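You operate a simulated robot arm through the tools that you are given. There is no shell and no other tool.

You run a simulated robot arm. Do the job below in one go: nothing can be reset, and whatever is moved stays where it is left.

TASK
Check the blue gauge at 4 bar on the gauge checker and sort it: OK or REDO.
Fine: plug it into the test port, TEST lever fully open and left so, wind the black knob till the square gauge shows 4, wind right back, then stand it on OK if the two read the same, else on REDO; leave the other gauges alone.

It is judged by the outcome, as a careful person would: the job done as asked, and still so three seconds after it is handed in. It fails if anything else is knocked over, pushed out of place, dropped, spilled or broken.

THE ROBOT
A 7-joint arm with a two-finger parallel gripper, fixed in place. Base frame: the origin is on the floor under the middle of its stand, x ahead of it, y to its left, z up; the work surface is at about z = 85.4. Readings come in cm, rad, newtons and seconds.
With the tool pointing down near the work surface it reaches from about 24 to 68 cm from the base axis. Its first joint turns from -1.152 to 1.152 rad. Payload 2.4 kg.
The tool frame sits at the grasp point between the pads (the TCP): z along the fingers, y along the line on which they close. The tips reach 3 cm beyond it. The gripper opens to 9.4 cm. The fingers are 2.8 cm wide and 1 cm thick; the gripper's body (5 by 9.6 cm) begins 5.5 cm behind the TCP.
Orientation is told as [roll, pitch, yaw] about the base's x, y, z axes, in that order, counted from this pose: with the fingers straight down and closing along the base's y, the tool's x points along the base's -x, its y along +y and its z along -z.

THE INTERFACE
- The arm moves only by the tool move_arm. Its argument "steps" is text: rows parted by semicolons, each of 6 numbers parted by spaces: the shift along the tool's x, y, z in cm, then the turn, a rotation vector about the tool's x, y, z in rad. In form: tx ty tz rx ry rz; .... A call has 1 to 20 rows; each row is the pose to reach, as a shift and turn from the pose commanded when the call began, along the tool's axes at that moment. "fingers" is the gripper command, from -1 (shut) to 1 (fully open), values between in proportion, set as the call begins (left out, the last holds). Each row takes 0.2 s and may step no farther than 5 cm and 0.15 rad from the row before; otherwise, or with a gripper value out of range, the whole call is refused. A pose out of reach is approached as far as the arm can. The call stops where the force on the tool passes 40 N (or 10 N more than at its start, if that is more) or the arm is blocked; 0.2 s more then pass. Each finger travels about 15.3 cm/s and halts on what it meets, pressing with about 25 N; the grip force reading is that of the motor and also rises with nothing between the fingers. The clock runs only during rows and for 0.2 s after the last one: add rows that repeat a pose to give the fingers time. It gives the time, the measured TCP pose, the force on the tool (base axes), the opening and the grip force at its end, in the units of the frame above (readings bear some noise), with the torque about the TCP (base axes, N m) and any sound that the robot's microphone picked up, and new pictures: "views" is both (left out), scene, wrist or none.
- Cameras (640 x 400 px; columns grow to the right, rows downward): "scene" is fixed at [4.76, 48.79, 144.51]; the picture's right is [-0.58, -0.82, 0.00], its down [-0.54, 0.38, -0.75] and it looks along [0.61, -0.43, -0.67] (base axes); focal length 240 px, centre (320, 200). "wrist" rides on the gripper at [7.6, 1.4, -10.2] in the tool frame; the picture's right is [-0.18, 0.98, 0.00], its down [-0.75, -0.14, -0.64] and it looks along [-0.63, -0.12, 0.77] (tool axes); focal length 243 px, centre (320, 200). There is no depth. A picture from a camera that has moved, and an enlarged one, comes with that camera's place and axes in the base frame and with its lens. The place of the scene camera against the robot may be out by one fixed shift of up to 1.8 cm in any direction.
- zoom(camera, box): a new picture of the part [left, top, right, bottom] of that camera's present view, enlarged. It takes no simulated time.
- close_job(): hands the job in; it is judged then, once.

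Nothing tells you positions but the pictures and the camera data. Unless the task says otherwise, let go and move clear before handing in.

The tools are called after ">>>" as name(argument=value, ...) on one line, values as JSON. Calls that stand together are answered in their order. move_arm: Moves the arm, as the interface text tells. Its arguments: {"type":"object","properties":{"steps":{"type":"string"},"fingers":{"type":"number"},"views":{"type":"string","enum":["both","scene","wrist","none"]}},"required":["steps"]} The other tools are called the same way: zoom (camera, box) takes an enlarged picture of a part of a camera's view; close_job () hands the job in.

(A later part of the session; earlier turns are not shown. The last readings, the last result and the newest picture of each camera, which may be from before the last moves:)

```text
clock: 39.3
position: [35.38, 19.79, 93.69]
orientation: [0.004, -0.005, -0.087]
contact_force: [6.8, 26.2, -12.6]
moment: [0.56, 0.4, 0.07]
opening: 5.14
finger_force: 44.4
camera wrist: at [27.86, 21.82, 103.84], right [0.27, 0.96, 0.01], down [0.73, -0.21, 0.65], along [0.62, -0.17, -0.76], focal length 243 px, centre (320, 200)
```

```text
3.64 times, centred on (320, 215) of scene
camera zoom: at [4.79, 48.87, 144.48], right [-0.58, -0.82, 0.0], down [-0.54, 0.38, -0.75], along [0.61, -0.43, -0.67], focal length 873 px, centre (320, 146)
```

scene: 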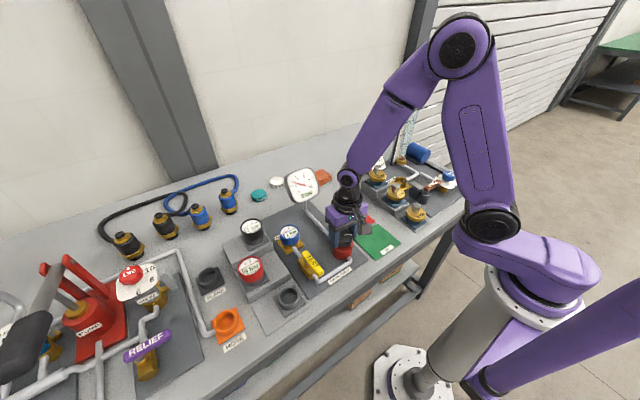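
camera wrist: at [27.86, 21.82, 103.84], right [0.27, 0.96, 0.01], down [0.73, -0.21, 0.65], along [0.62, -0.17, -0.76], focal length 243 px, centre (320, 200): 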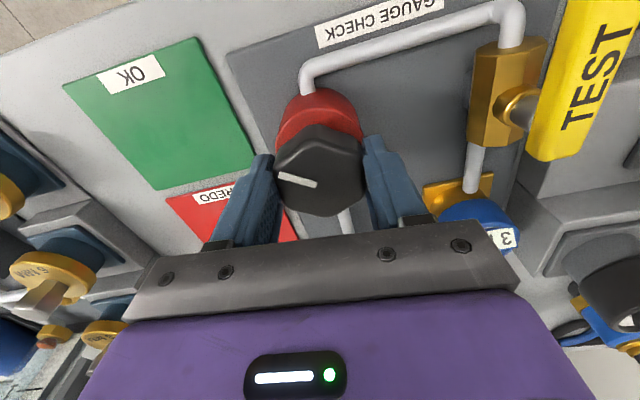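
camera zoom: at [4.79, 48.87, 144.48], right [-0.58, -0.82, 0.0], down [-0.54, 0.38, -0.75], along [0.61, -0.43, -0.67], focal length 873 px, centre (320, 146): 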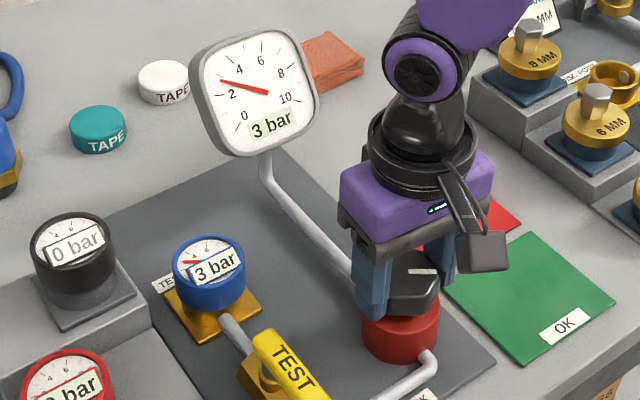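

Both show 3 now (the needle is at about 2.75). I'll ease off the sideways load slightly and keep winding towards 4.

>>> move_arm(steps="0 0.1 0 0 0 0; 0 0.1 0 0 0 -0.07; 0 0.1 0 0 0 -0.14; 0 0.1 0 0 0 -0.21; 0 0.1 0 0 0 -0.28; 0 0.1 0 0 0 -0.35; 0 0.1 0 0 0 -0.42; 0 0.1 0 0 0 -0.42")

>>> zoom(camera="scene", box=[280, 160, 324, 205])

>>> zoom(camera="scene", box=[260, 210, 320, 265])

>>> zoom(camera="wrist", box=[220, 80, 420, 230])

```text
clock: 41.1
position: [35.43, 19.86, 93.72]
orientation: [0.0, -0.004, 0.333]
contact_force: [10.7, 2.5, 9.5]
moment: [-0.18, 0.28, 0.02]
opening: 5.1
finger_force: 44.9
camera wrist: at [27.71, 18.57, 103.85], right [-0.15, 0.99, 0.0], down [0.76, 0.11, 0.64], along [0.64, 0.1, -0.76], focal length 243 px, centre (320, 200)
```

scene: 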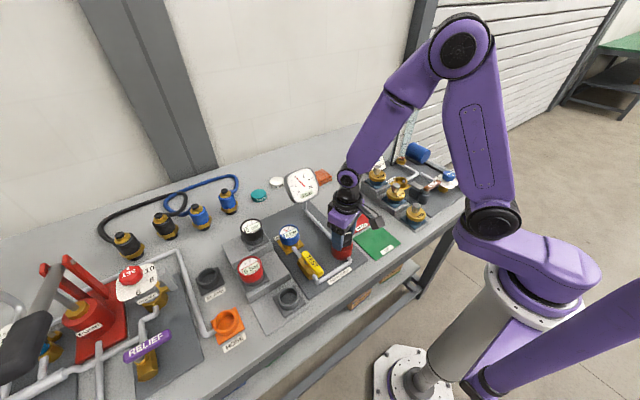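
wrist: 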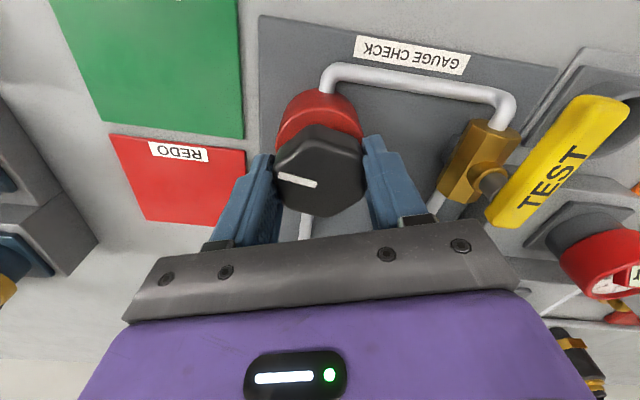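

```text
8.89 times, centred on (302, 182) of scene
camera zoom: at [4.78, 48.79, 144.51], right [-0.58, -0.82, 0.0], down [-0.54, 0.38, -0.75], along [0.61, -0.43, -0.67], focal length 2134 px, centre (480, 356)
```

zoom: 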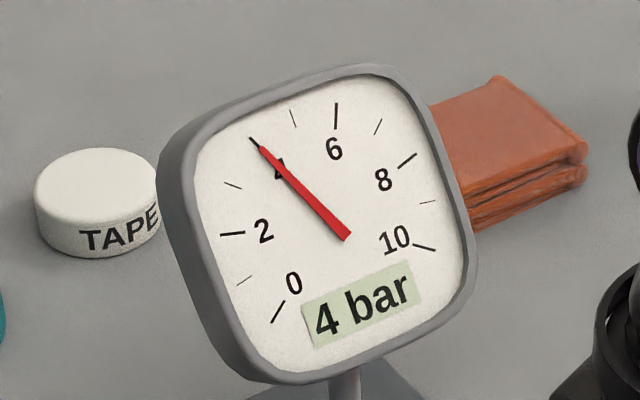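

```text
7.27 times, centred on (290, 238) of scene
camera zoom: at [4.78, 48.79, 144.51], right [-0.58, -0.82, 0.0], down [-0.54, 0.38, -0.75], along [0.61, -0.43, -0.67], focal length 1746 px, centre (538, -73)
```

zoom: 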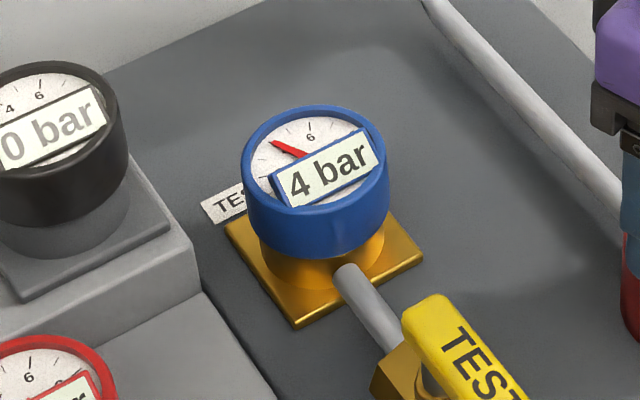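

```text
2.67 times, centred on (320, 155) of wrist
camera zoom: at [27.71, 18.57, 103.85], right [-0.15, 0.99, 0.0], down [0.76, 0.11, 0.64], along [0.64, 0.1, -0.76], focal length 647 px, centre (320, 320)
```

zoom: 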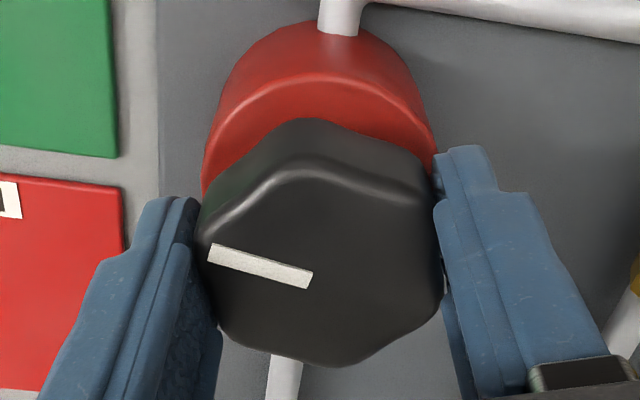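

The square gauge reads 4 with its needle on the 4 mark, and the blue gauge also shows 4 bar. I'll zoom in closely to confirm the blue reading before winding back.

>>> zoom(camera="scene", box=[278, 222, 302, 240])

>>> zoom(camera="scene", box=[290, 165, 320, 200])

>>> zoom(camera="scene", box=[238, 215, 264, 240])

```text
16.00 times, centred on (290, 231) of scene
camera zoom: at [4.78, 48.79, 144.51], right [-0.58, -0.82, 0.0], down [-0.54, 0.38, -0.75], along [0.61, -0.43, -0.67], focal length 3840 px, centre (800, -296)
```

zoom: 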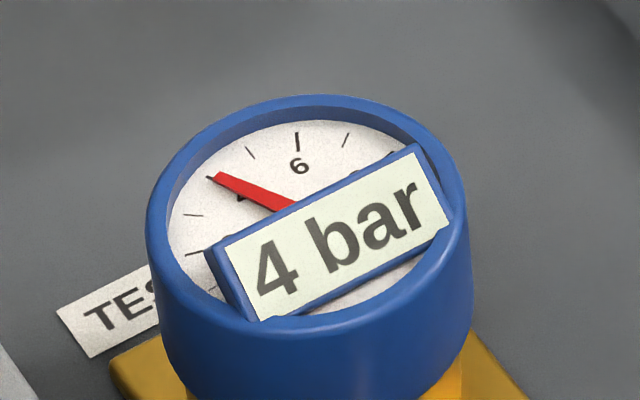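

```text
11.43 times, centred on (305, 182) of scene
camera zoom: at [4.78, 48.79, 144.51], right [-0.58, -0.82, 0.0], down [-0.54, 0.38, -0.75], along [0.61, -0.43, -0.67], focal length 2743 px, centre (491, 400)
```

zoom: 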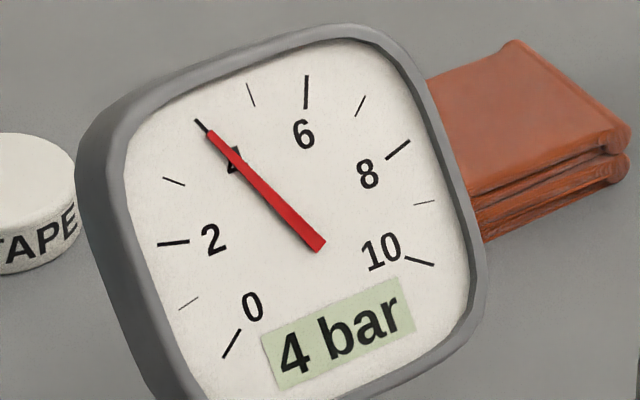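

```text
16.00 times, centred on (251, 228) of scene
camera zoom: at [4.78, 48.79, 144.51], right [-0.58, -0.82, 0.0], down [-0.54, 0.38, -0.75], along [0.61, -0.43, -0.67], focal length 3840 px, centre (1424, -240)
```

zoom: 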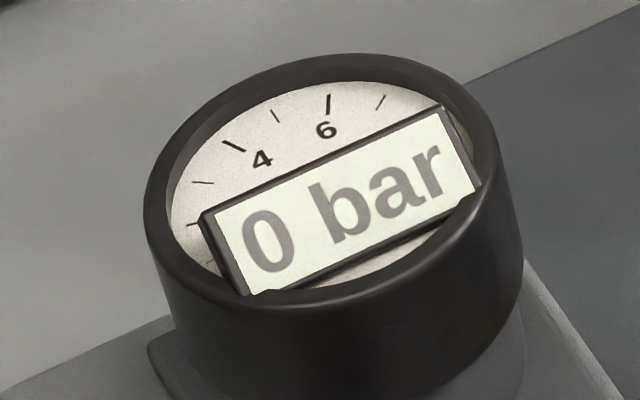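

Both needles are on 4 and both displays say 4 bar, so blue agrees with the reference. I'll hold briefly to confirm it's steady, then start winding back clockwise.

>>> move_arm(steps="0 0 0 0 0 0; 0 0 0 0 0 0; 0 0 0 0 0 0; 0 0 0 0 0 0; 0 0 0 0 0 0")

>>> zoom(camera="scene", box=[260, 160, 330, 250])

>>> move_arm(steps="0 0 0 0 0 0.08; 0 0 0 0 0 0.16; 0 0 0 0 0 0.24; 0 0 0 0 0 0.32; 0 0 0 0 0 0.4; 0 0 0 0 0 0.48; 0 0 0 0 0 0.56; 0 0 0 0 0 0.64; 0 0 0 0 0 0.72; 0 0 0 0 0 0.8; 0 0 0 0 0 0.88; 0 0 0 0 0 0.96; 0 0 0 0 0 1.04; 0 0 0 0 0 1.12; 0 0 0 0 0 1.2; 0 0 0 0 0 1.28; 0 0 0 0 0 1.28")

>>> zoom(camera="scene", box=[260, 160, 330, 250])

>>> zoom(camera="wrist", box=[220, 80, 420, 230])

```text
clock: 42.3
position: [35.42, 19.82, 93.55]
orientation: [0.002, -0.004, 0.329]
contact_force: [12.2, -2.5, 14.6]
moment: [-0.12, -0.22, -0.03]
opening: 5.11
finger_force: 45.3
camera wrist: at [27.7, 18.57, 103.84], right [-0.14, 0.99, 0.0], down [0.76, 0.11, 0.65], along [0.64, 0.1, -0.76], focal length 243 px, centre (320, 200)
```

scene: 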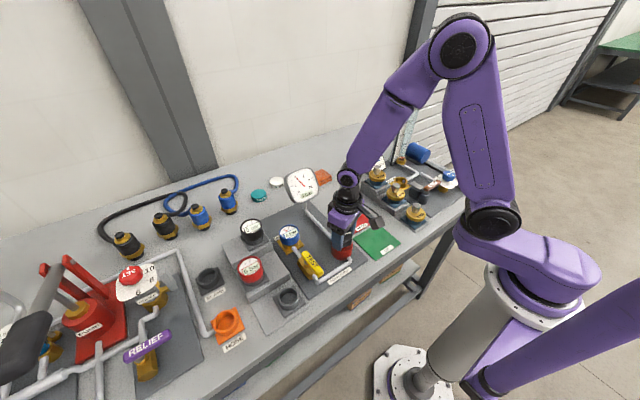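
wrist: 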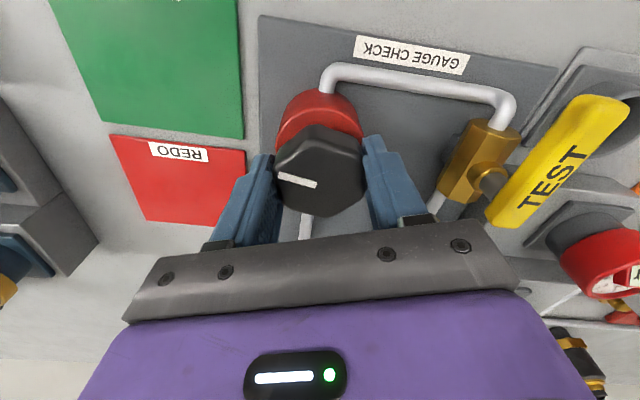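

```text
4.44 times, centred on (295, 205) of scene
camera zoom: at [4.77, 48.78, 144.52], right [-0.58, -0.82, 0.0], down [-0.54, 0.39, -0.75], along [0.61, -0.43, -0.67], focal length 1067 px, centre (431, 178)
```

zoom: 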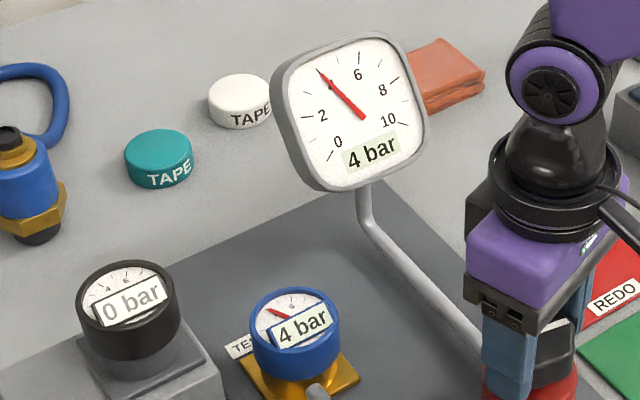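

```text
clock: 45.9
position: [35.38, 20.01, 93.49]
orientation: [0.007, 0.001, -0.95]
contact_force: [8.7, 18.0, -20.7]
moment: [0.44, -0.36, 0.04]
opening: 5.13
finger_force: 44.7
camera wrist: at [32.12, 26.91, 103.88], right [0.91, 0.42, 0.01], down [0.32, -0.7, 0.64], along [0.28, -0.58, -0.77], focal length 243 px, centre (320, 200)
```

scene: 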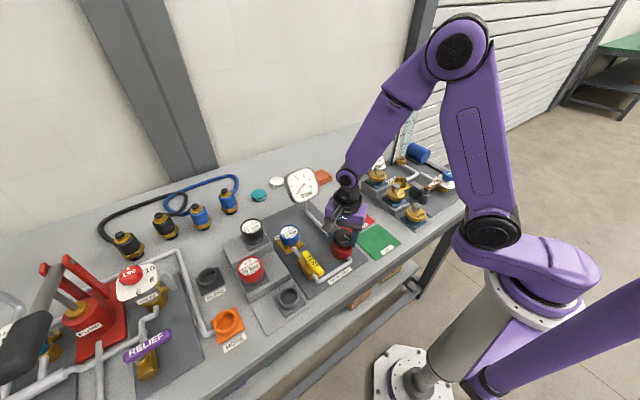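
wrist: 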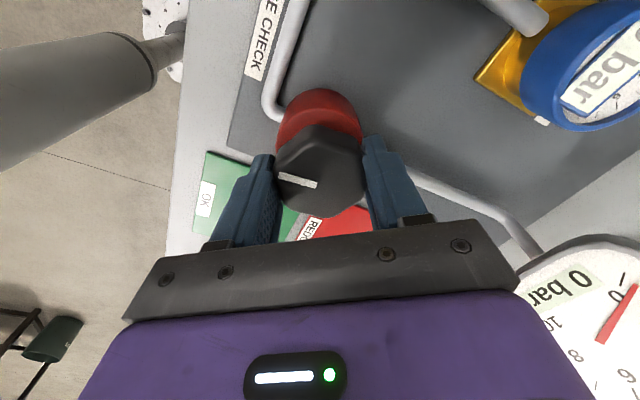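

```text
4.44 times, centred on (295, 205) of scene
camera zoom: at [4.8, 48.86, 144.49], right [-0.58, -0.82, 0.0], down [-0.54, 0.38, -0.75], along [0.61, -0.43, -0.67], focal length 1067 px, centre (431, 178)
```

zoom: 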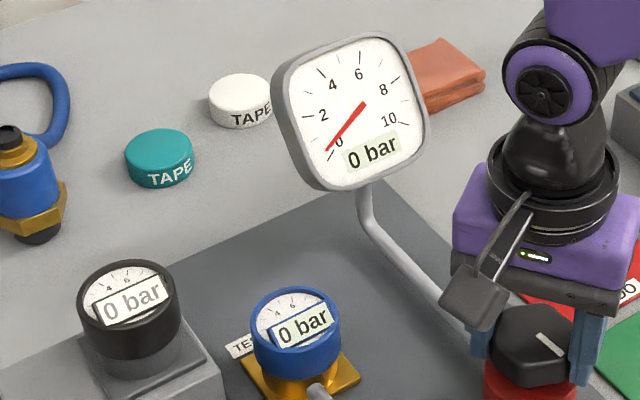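

```text
2.67 times, centred on (320, 155) of wrist
camera zoom: at [32.12, 26.91, 103.88], right [0.91, 0.42, 0.01], down [0.32, -0.7, 0.64], along [0.28, -0.58, -0.77], focal length 647 px, centre (320, 320)
```

zoom: 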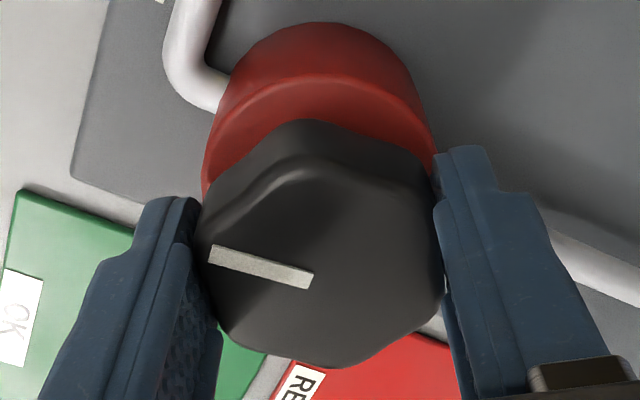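

Nearly back: the display says 0 and the needle is a hair above. I'll wind the last bit clockwise to the stop.

>>> move_arm(steps="0 0 0 0 0 0.04; 0 0 0 0 0 0.08; 0 0 0 0 0 0.12; 0 0 0 0 0 0.16; 0 0 0 0 0 0.2; 0 0 0 0 0 0.2")

>>> zoom(camera="scene", box=[280, 160, 324, 205])

>>> zoom(camera="wrist", box=[220, 80, 420, 230])

```text
clock: 47.3
position: [35.36, 19.88, 93.7]
orientation: [0.009, 0.002, -1.152]
contact_force: [15.6, 10.0, -7.1]
moment: [0.02, -0.41, 1.03]
opening: 5.12
finger_force: 44.8
camera wrist: at [33.64, 27.31, 103.98], right [0.97, 0.23, 0.01], down [0.17, -0.75, 0.64], along [0.16, -0.62, -0.77], focal length 243 px, centre (320, 200)
```

scene: 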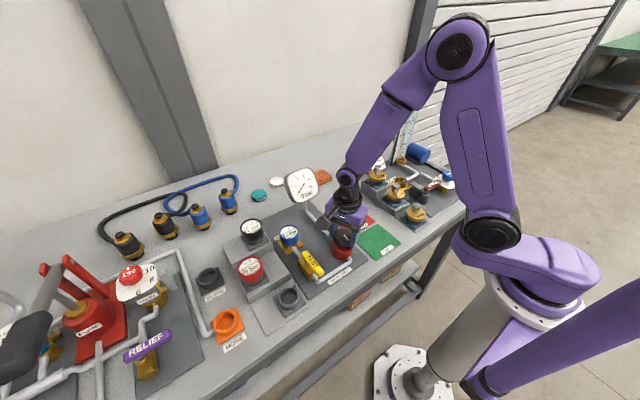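
wrist: 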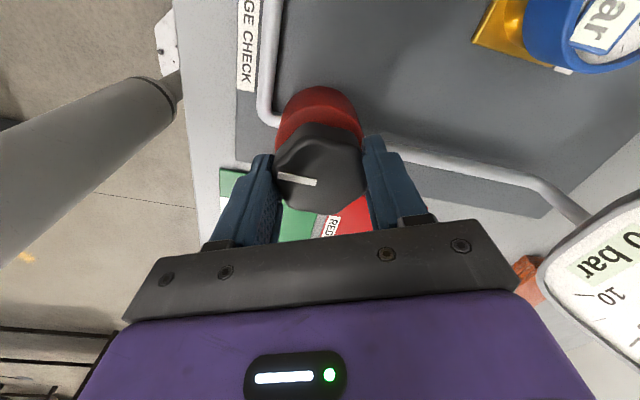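

```text
8.89 times, centred on (302, 182) of scene
camera zoom: at [4.8, 48.82, 144.5], right [-0.58, -0.82, 0.0], down [-0.54, 0.38, -0.75], along [0.61, -0.43, -0.67], focal length 2134 px, centre (480, 356)
```

zoom: 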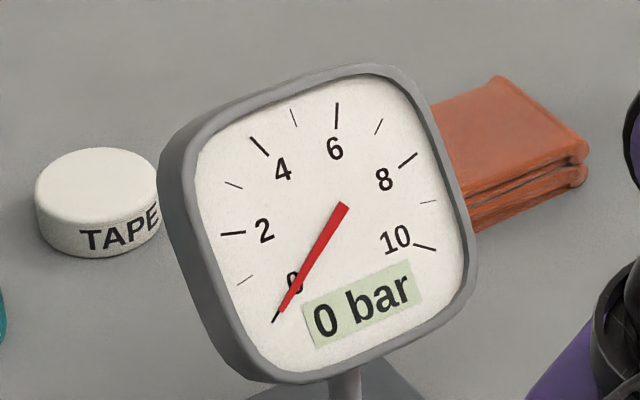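

```text
2.67 times, centred on (320, 155) of wrist
camera zoom: at [33.64, 27.31, 103.98], right [0.97, 0.23, 0.01], down [0.17, -0.75, 0.64], along [0.16, -0.62, -0.77], focal length 647 px, centre (320, 320)
```

zoom: 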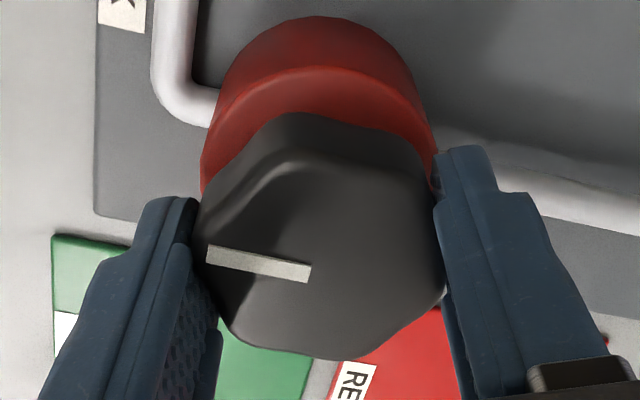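

It's hard on the stop and the needle is exactly on 0. I'll release the knob, rise straight up, and turn the hand back square.

>>> move_arm(steps="0 0 0 0 0 0; 0 0 0 0 0 0; 0 0 0 0 0 0; 0 0 -2 0 0 0; 0 0 -5 0 0 0; 0 0 -9 0 0 0; 0 0 -12 0 0 0; 0 0 -12 0 0 -0.14; 0 0 -12 0 0 -0.28; 0 0 -12 0 0 -0.42; 0 0 -12 0 0 -0.56; 0 0 -12 0 0 -0.7; 0 0 -12 0 0 -0.84; 0 0 -12 0 0 -0.98; 0 0 -12 0 0 -1.12; 0 0 -12 0 0 -1.15; 0 0 -12 0 0 -1.15", fingers=0.7)

>>> zoom(camera="scene", box=[260, 160, 390, 280])

```text
clock: 50.9
position: [35.25, 19.78, 105.51]
orientation: [0.004, -0.002, 0.001]
contact_force: [-0.1, 0.2, -0.5]
moment: [-0.04, 0.0, 0.02]
opening: 8.02
finger_force: 0.1
camera wrist: at [27.7, 21.14, 115.86], right [0.18, 0.98, 0.0], down [0.75, -0.14, 0.64], along [0.63, -0.11, -0.77], focal length 243 px, centre (320, 200)
```

scene: 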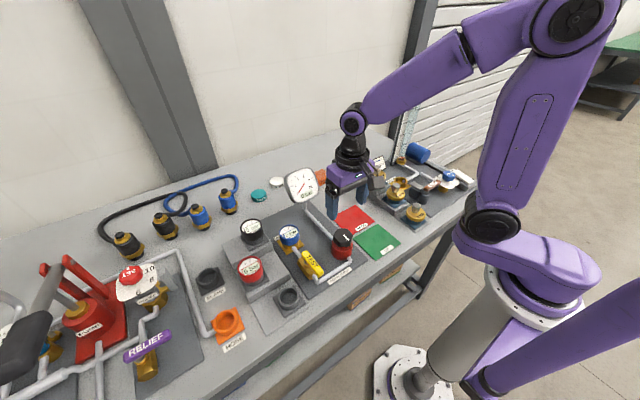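
wrist: 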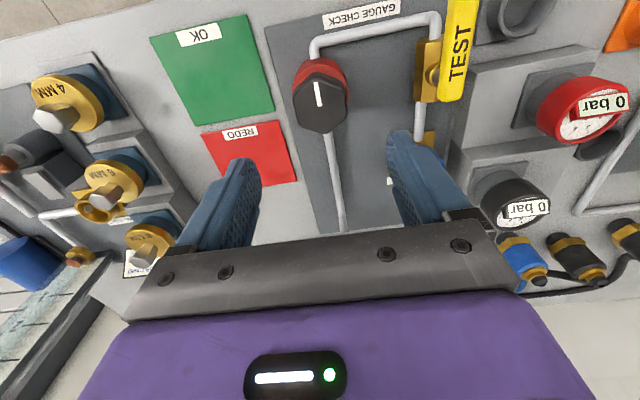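

```text
3.33 times, centred on (325, 220) of scene
camera zoom: at [4.76, 48.79, 144.51], right [-0.58, -0.82, 0.0], down [-0.54, 0.38, -0.75], along [0.61, -0.43, -0.67], focal length 800 px, centre (303, 133)
```

zoom: 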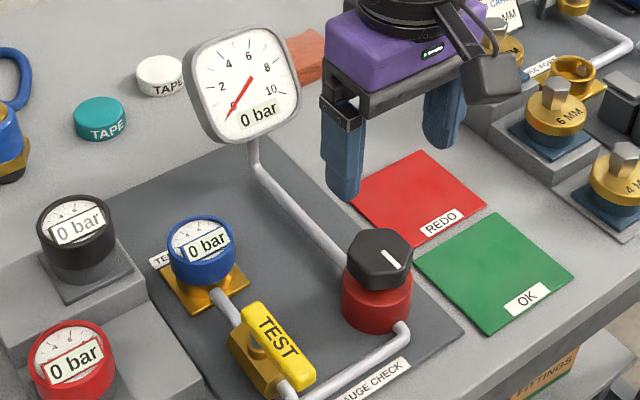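

Knob at zero, both gauges back at 0, and the lever still open. Now I'll return over the blue gauge in the port.

>>> move_arm(steps="-2.8 2.7 0 0 0 0; -5.6 5.4 0 0 0 0; -8.4 8.1 0 0 0 0; -11.15 10.7 0 0 0 0; -11.15 10.7 3 0 0 0; -11.15 10.7 5 0 0 0; -11.15 10.7 5 0 0 0", fingers=0.57)

>>> zoom(camera="wrist", box=[220, 40, 440, 200])

```text
clock: 52.5
position: [46.17, 30.46, 100.68]
orientation: [0.004, -0.003, 0.001]
contact_force: [-0.4, 0.2, 0.0]
moment: [0.01, 0.0, 0.01]
opening: 7.36
finger_force: 0.0
camera wrist: at [38.73, 31.74, 110.89], right [0.18, 0.98, 0.0], down [0.75, -0.14, 0.64], along [0.63, -0.12, -0.77], focal length 243 px, centre (320, 200)
```

scene: 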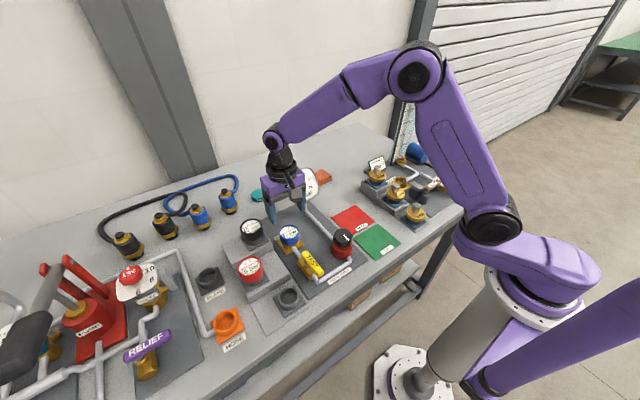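
wrist: 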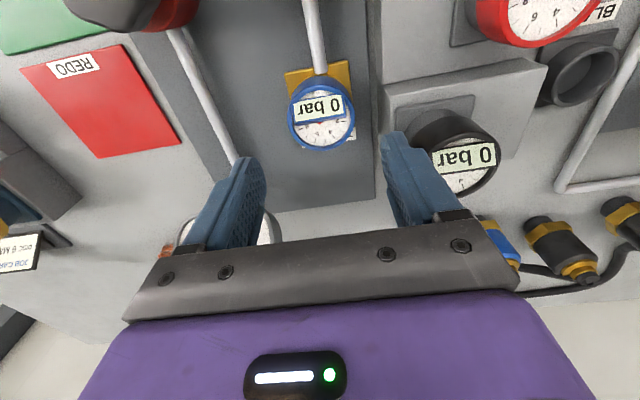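

```text
2.50 times, centred on (330, 120) of wrist
camera zoom: at [38.73, 31.74, 110.89], right [0.18, 0.98, 0.0], down [0.75, -0.14, 0.64], along [0.63, -0.12, -0.77], focal length 606 px, centre (295, 400)
```

zoom: 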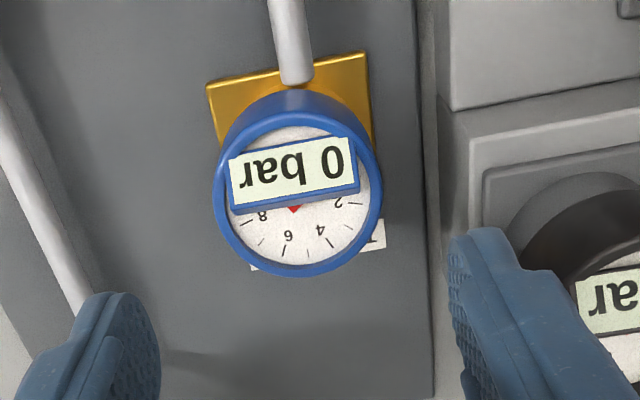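

The gauge is centred between the fingers. Descending to grip height.

>>> move_arm(steps="-0.1 0 3 0 0 0; -0.1 0 6 0 0 0; -0.1 0 8.5 0 0 0; -0.1 0 10 0 0 0; -0.1 0 10.8 0 0 0; -0.1 0 10.8 0 0 0", fingers=0.57)

>>> zoom(camera="wrist", box=[220, 80, 460, 240])

>>> zoom(camera="scene", box=[250, 190, 340, 260])

```text
clock: 53.9
position: [46.38, 30.6, 89.84]
orientation: [0.004, -0.004, 0.004]
contact_force: [0.1, -0.3, 0.1]
moment: [0.01, -0.03, 0.02]
opening: 7.37
finger_force: 0.0
camera wrist: at [38.85, 31.88, 100.03], right [0.18, 0.98, 0.0], down [0.75, -0.14, 0.64], along [0.63, -0.12, -0.77], focal length 243 px, centre (320, 200)
```

scene: 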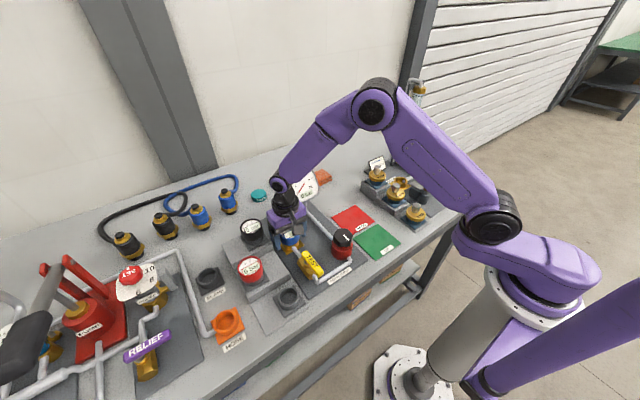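
wrist: 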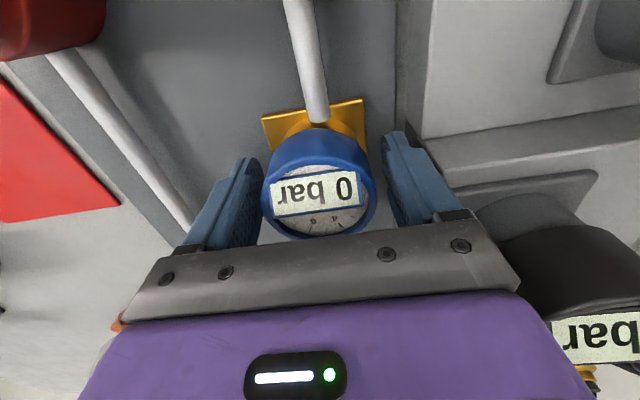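

```text
2.50 times, centred on (340, 160) of wrist
camera zoom: at [38.85, 31.88, 100.03], right [0.18, 0.98, 0.0], down [0.75, -0.14, 0.64], along [0.63, -0.12, -0.77], focal length 606 px, centre (270, 300)
```

zoom: 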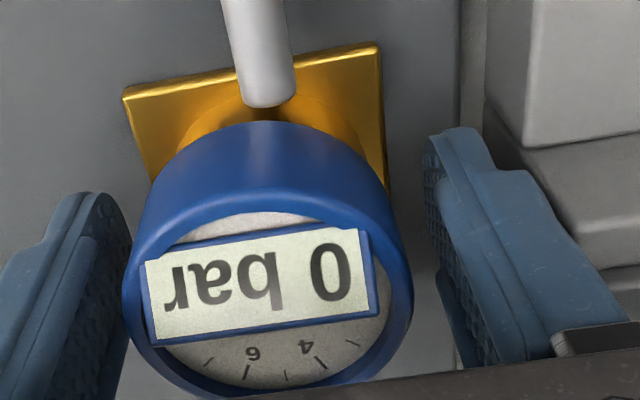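

```text
5.71 times, centred on (295, 225) of scene
camera zoom: at [4.76, 48.79, 144.51], right [-0.58, -0.82, 0.0], down [-0.54, 0.38, -0.75], along [0.61, -0.43, -0.67], focal length 1372 px, centre (463, 57)
```

zoom: 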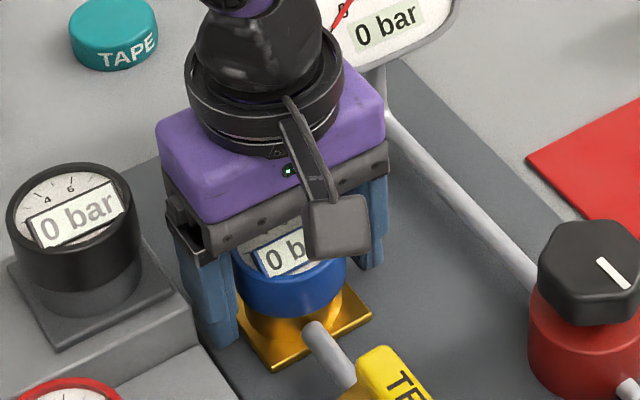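

The gauge is slightly towards -y between the fingers; I'll nudge 0.2 cm that way and then close.

>>> move_arm(steps="0 -0.2 0 0 0 0; 0 -0.2 0 0 0 0", fingers=0.57, views="none")

>>> move_arm(steps="0 0 0 0 0 0; 0 0 0 0 0 0; 0 0 0 0 0 0; 0 0 0 0 0 0", fingers=-1)

```text
clock: 54.5
position: [46.37, 30.24, 89.83]
orientation: [0.003, -0.001, 0.003]
contact_force: [-0.3, 0.0, 0.2]
moment: [-0.01, 0.01, 0.02]
opening: 7.38
finger_force: 0.1
```

```text
clock: 55.5
position: [46.36, 30.43, 89.7]
orientation: [0.003, -0.004, 0.003]
contact_force: [0.6, 8.3, 2.9]
moment: [0.04, 0.02, 0.02]
opening: 5.67
finger_force: 24.5
camera wrist: at [38.87, 31.73, 100.11], right [0.18, 0.98, 0.0], down [0.75, -0.14, 0.64], along [0.63, -0.11, -0.76], focal length 243 px, centre (320, 200)
```

scene: 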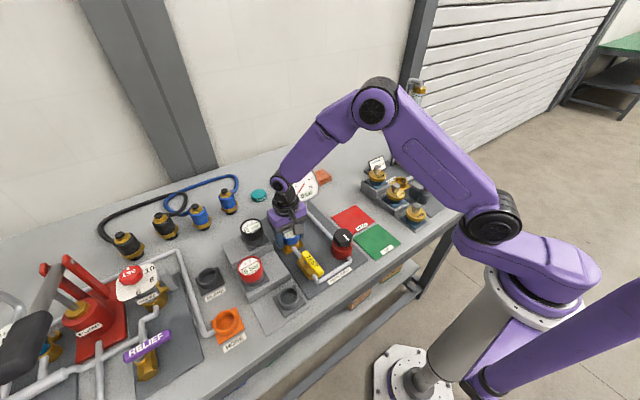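
wrist: 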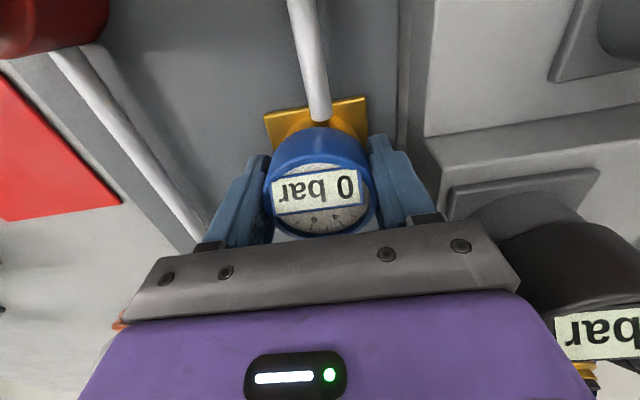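

Gripped. Pulling it straight up out of the port.

>>> move_arm(steps="0 0.1 -0.4 0 0 0; 0 0.1 -0.9 0 0 0; 0 0.1 -1.5 0 0 0; 0 0.1 -2.5 0 0 0; 0 0.1 -4.5 0 0 0; 0 0.1 -7.5 0 0 0; 0 0.1 -11 0 0 0; 0 0.1 -13 0 0 0; 0 0.1 -13 0 0 0")

>>> zoom(camera="scene", box=[250, 150, 400, 270])

>>> zoom(camera="wrist", box=[160, 40, 460, 240])

```text
clock: 57.5
position: [46.44, 30.29, 102.91]
orientation: [0.001, -0.001, 0.003]
contact_force: [0.8, 0.3, -1.8]
moment: [0.01, 0.02, 0.01]
opening: 5.69
finger_force: 25.3
camera wrist: at [38.91, 31.72, 113.14], right [0.18, 0.98, 0.0], down [0.75, -0.14, 0.64], along [0.63, -0.12, -0.77], focal length 243 px, centre (320, 200)
```

scene: 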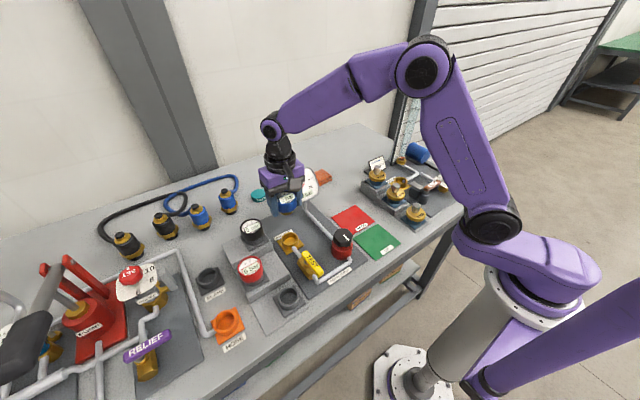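
wrist: 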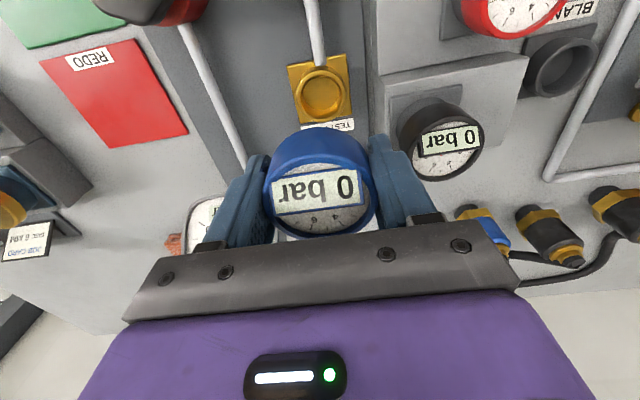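

```text
3.33 times, centred on (325, 210) of scene
camera zoom: at [4.76, 48.79, 144.51], right [-0.58, -0.82, 0.0], down [-0.54, 0.38, -0.75], along [0.61, -0.43, -0.67], focal length 800 px, centre (303, 167)
```

zoom: 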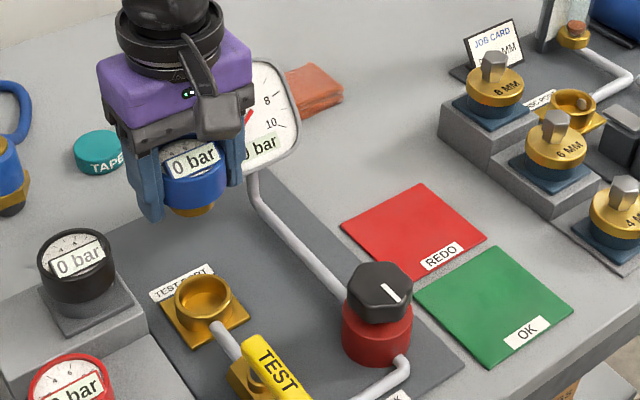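

```text
2.00 times, centred on (310, 140) of wrist
camera zoom: at [38.91, 31.72, 113.14], right [0.18, 0.98, 0.0], down [0.75, -0.14, 0.64], along [0.63, -0.12, -0.77], focal length 485 px, centre (340, 320)
```

zoom: 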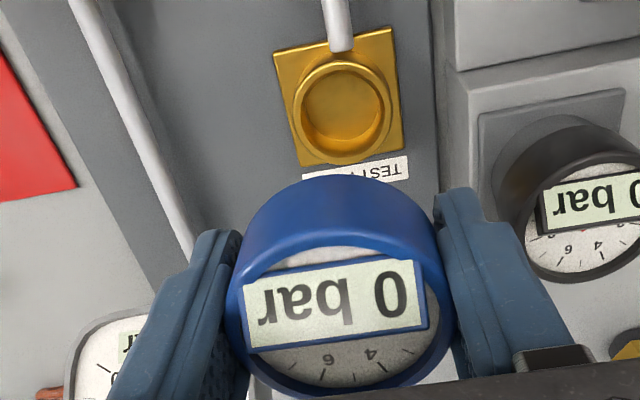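

The gauge is free and I'm holding it. The readings matched, so it goes on the green OK pad, centred near (32.4, 8.3). I'll carry it over at height.

>>> move_arm(steps="1 -1.6 0 0 0 0; 3 -4.75 0 0 0 0; 5 -7.9 0 0 0 0; 7 -11.05 0 0 0 0; 9 -14.2 0 0 0 0; 11 -17.4 0 0 0 0; 13 -20.5 0 0 0 0; 14 -22.1 0 0 0 0; 14 -22.1 0 0 0 0")

>>> zoom(camera="scene", box=[290, 150, 440, 270])

>>> zoom(camera="wrist", box=[160, 0, 480, 200])

```text
clock: 59.5
position: [32.58, 8.27, 102.73]
orientation: [0.001, -0.002, 0.002]
contact_force: [-0.4, -0.3, -2.8]
moment: [0.0, -0.03, 0.01]
opening: 5.7
finger_force: 25.0
camera wrist: at [25.02, 9.64, 113.0], right [0.18, 0.98, 0.0], down [0.75, -0.14, 0.64], along [0.63, -0.12, -0.77], focal length 243 px, centre (320, 200)
```

scene: 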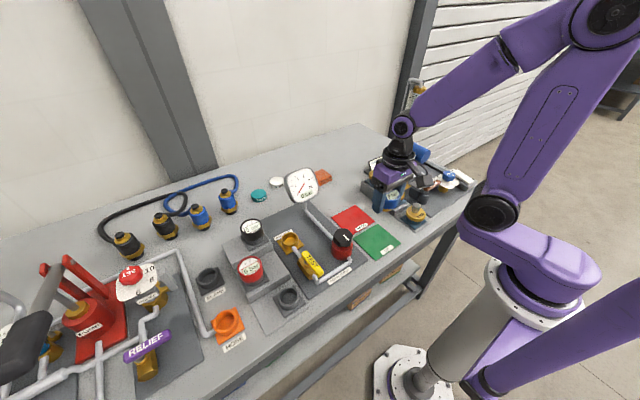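
wrist: 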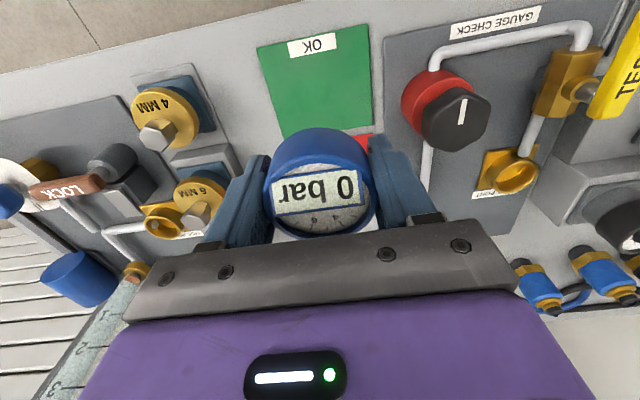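

```text
3.33 times, centred on (365, 210) of scene
camera zoom: at [4.76, 48.79, 144.51], right [-0.58, -0.82, 0.0], down [-0.54, 0.38, -0.75], along [0.61, -0.43, -0.67], focal length 800 px, centre (170, 167)
```

zoom: 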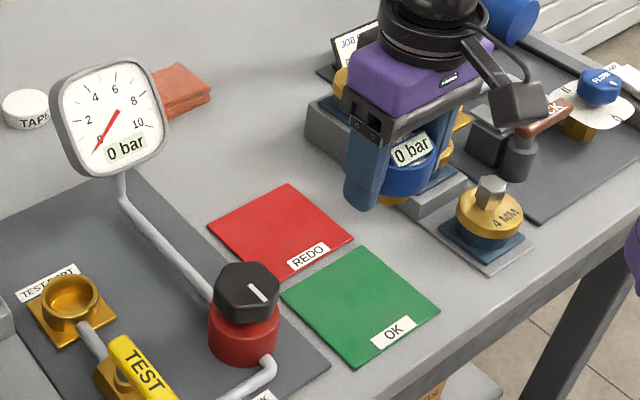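

```text
2.00 times, centred on (320, 100) of wrist
camera zoom: at [25.02, 9.64, 113.0], right [0.18, 0.98, 0.0], down [0.75, -0.14, 0.64], along [0.63, -0.12, -0.77], focal length 485 px, centre (320, 400)
```

zoom: 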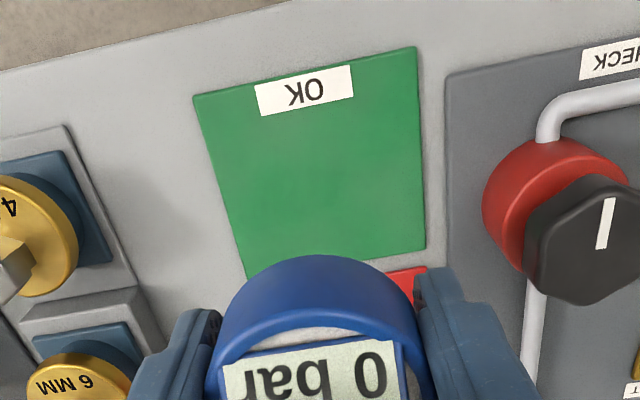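

The gauge is over the middle of the OK pad. I'll lower it to just above.

>>> move_arm(steps="0.15 0 3.5 0 0 0; 0.15 0 7 0 0 0; 0.15 0 9.5 0 0 0; 0.15 0 11 0 0 0; 0.15 0 11.5 0 0 0; 0.15 0 11.5 0 0 0")

>>> zoom(camera="scene", box=[330, 190, 420, 270])

>>> zoom(camera="wrist", box=[160, 20, 480, 220])

```text
clock: 60.9
position: [32.41, 8.24, 91.37]
orientation: [0.003, -0.001, 0.001]
contact_force: [0.5, -0.3, -1.8]
moment: [0.03, -0.02, -0.01]
opening: 5.72
finger_force: 25.3
camera wrist: at [24.86, 9.65, 101.58], right [0.18, 0.98, 0.0], down [0.75, -0.14, 0.64], along [0.63, -0.12, -0.77], focal length 243 px, centre (320, 200)
```

scene: 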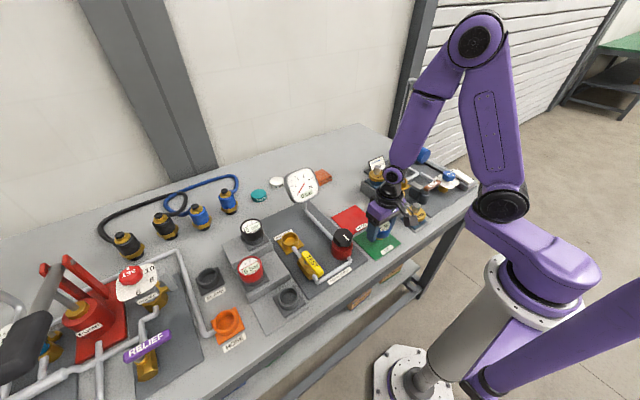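
wrist: 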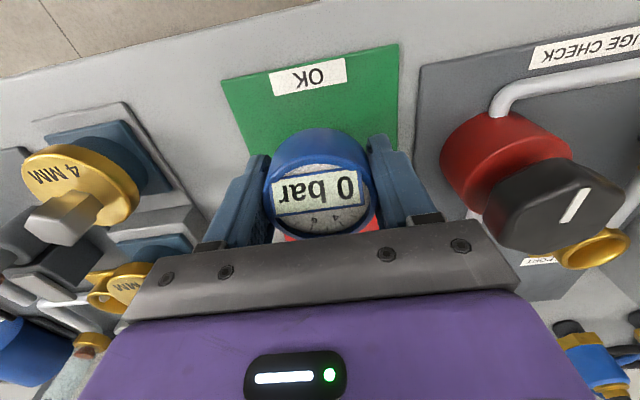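

```text
5.00 times, centred on (375, 230) of scene
camera zoom: at [4.76, 48.79, 144.51], right [-0.58, -0.82, 0.0], down [-0.54, 0.38, -0.75], along [0.61, -0.43, -0.67], focal length 1200 px, centre (45, 50)
```

zoom: 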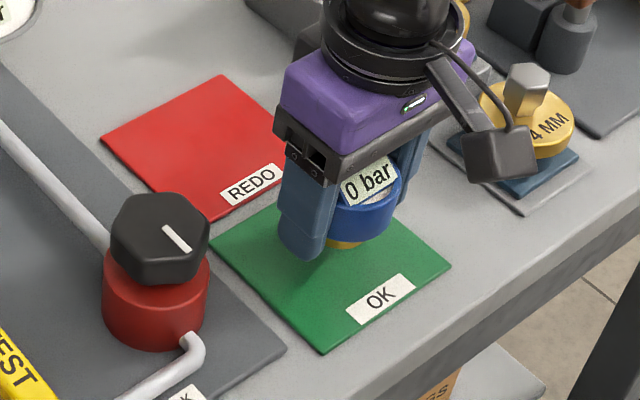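

```text
2.00 times, centred on (320, 120) of wrist
camera zoom: at [24.86, 9.65, 101.58], right [0.18, 0.98, 0.0], down [0.75, -0.14, 0.64], along [0.63, -0.12, -0.77], focal length 485 px, centre (320, 360)
```

zoom: 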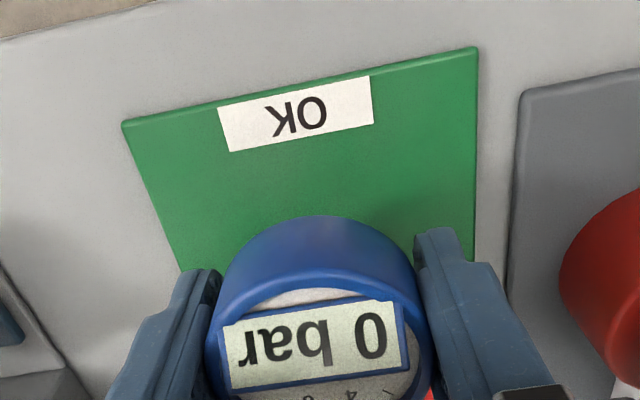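

>>> move_arm(steps="0 0 0.3 0 0 0; 0 0 0.6 0 0 0; 0 0 0.9 0 0 0; 0 0 1.1 0 0 0; 0 0 1.3 0 0 0; 0 0 1.4 0 0 0", views="scene")

>>> zoom(camera="scene", box=[345, 205, 405, 260])

```text
clock: 62.3
position: [32.4, 8.18, 89.99]
orientation: [0.004, -0.003, 0.002]
contact_force: [0.1, 0.4, -0.8]
moment: [-0.02, 0.0, 0.03]
opening: 5.69
finger_force: 25.0
```

scene: 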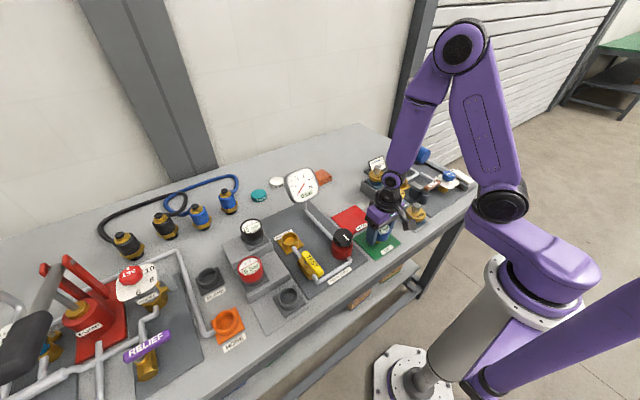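

```text
7.27 times, centred on (375, 232) of scene
camera zoom: at [4.76, 48.79, 144.51], right [-0.58, -0.82, 0.0], down [-0.54, 0.38, -0.75], along [0.61, -0.43, -0.67], focal length 1746 px, centre (-80, -36)
```

zoom: 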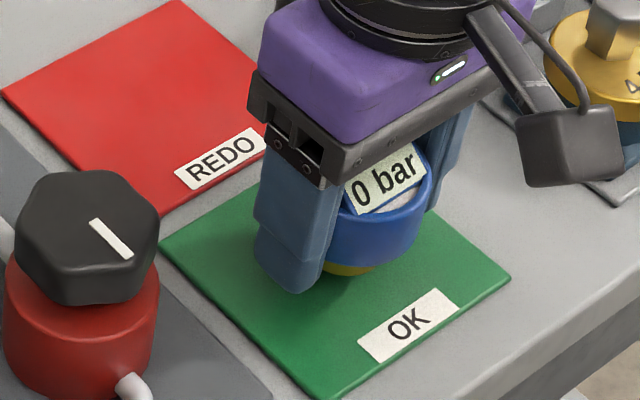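

No contact yet. Continuing down in finer steps until it touches.

>>> move_arm(steps="0 0 0.1 0 0 0; 0 0 0.2 0 0 0; 0 0 0.3 0 0 0; 0 0 0.4 0 0 0; 0 0 0.5 0 0 0; 0 0 0.5 0 0 0", views="scene")

>>> zoom(camera="scene", box=[345, 205, 405, 260])

```text
clock: 63.7
position: [32.29, 8.26, 89.4]
orientation: [0.004, -0.003, 0.002]
contact_force: [-0.4, -0.4, -1.7]
moment: [-0.02, 0.01, -0.02]
opening: 5.7
finger_force: 25.6
```

scene: 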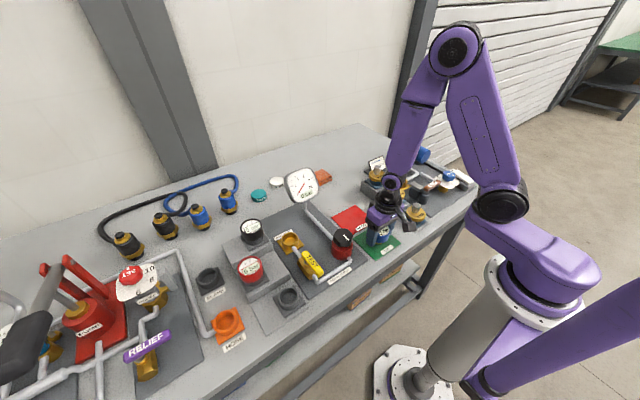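

```text
7.27 times, centred on (375, 232) of scene
camera zoom: at [4.76, 48.79, 144.51], right [-0.58, -0.82, 0.0], down [-0.54, 0.38, -0.75], along [0.61, -0.43, -0.67], focal length 1746 px, centre (-80, -36)
```

zoom: 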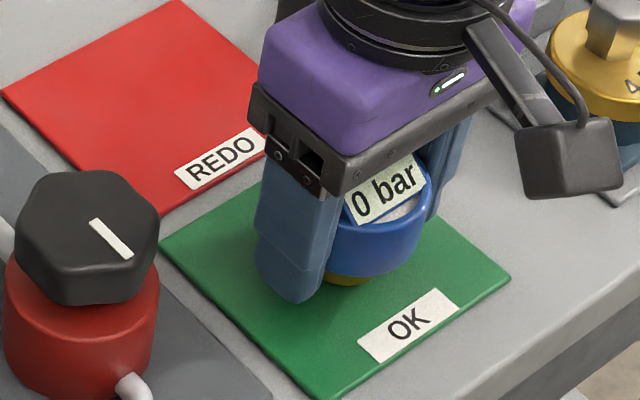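

>>> move_arm(steps="0 0 0.1 0 0 0; 0 0 0.2 0 0 0; 0 0 0.3 0 0 0; 0 0 0.4 0 0 0; 0 0 0.4 0 0 0", views="scene")

>>> zoom(camera="scene", box=[345, 205, 405, 260])

```text
clock: 64.9
position: [32.44, 8.31, 89.03]
orientation: [0.004, -0.006, 0.0]
contact_force: [1.4, -2.8, 28.1]
moment: [-0.17, -0.19, 0.0]
opening: 5.7
finger_force: 25.2
```

scene: 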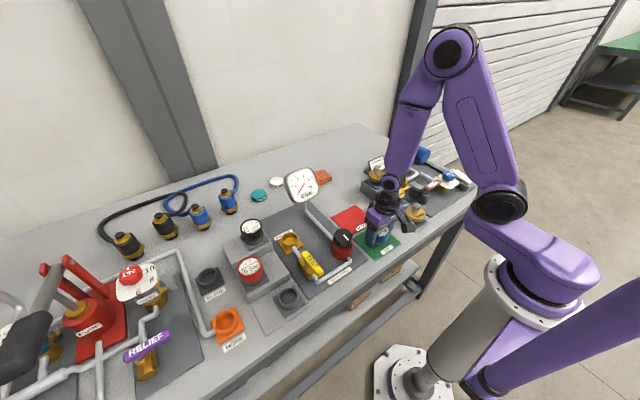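

```text
7.27 times, centred on (375, 232) of scene
camera zoom: at [4.73, 48.78, 144.52], right [-0.58, -0.82, 0.0], down [-0.54, 0.39, -0.75], along [0.61, -0.43, -0.67], focal length 1746 px, centre (-80, -36)
```

zoom: 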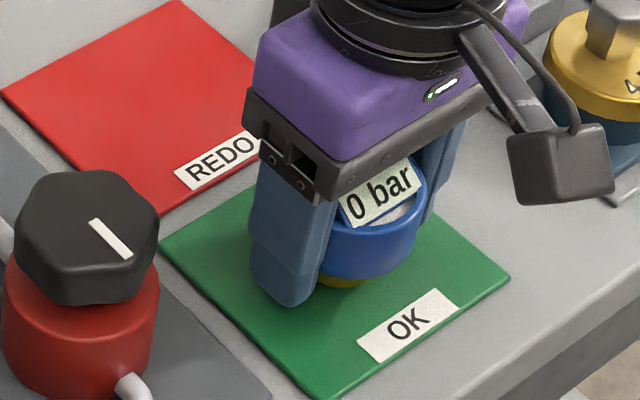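

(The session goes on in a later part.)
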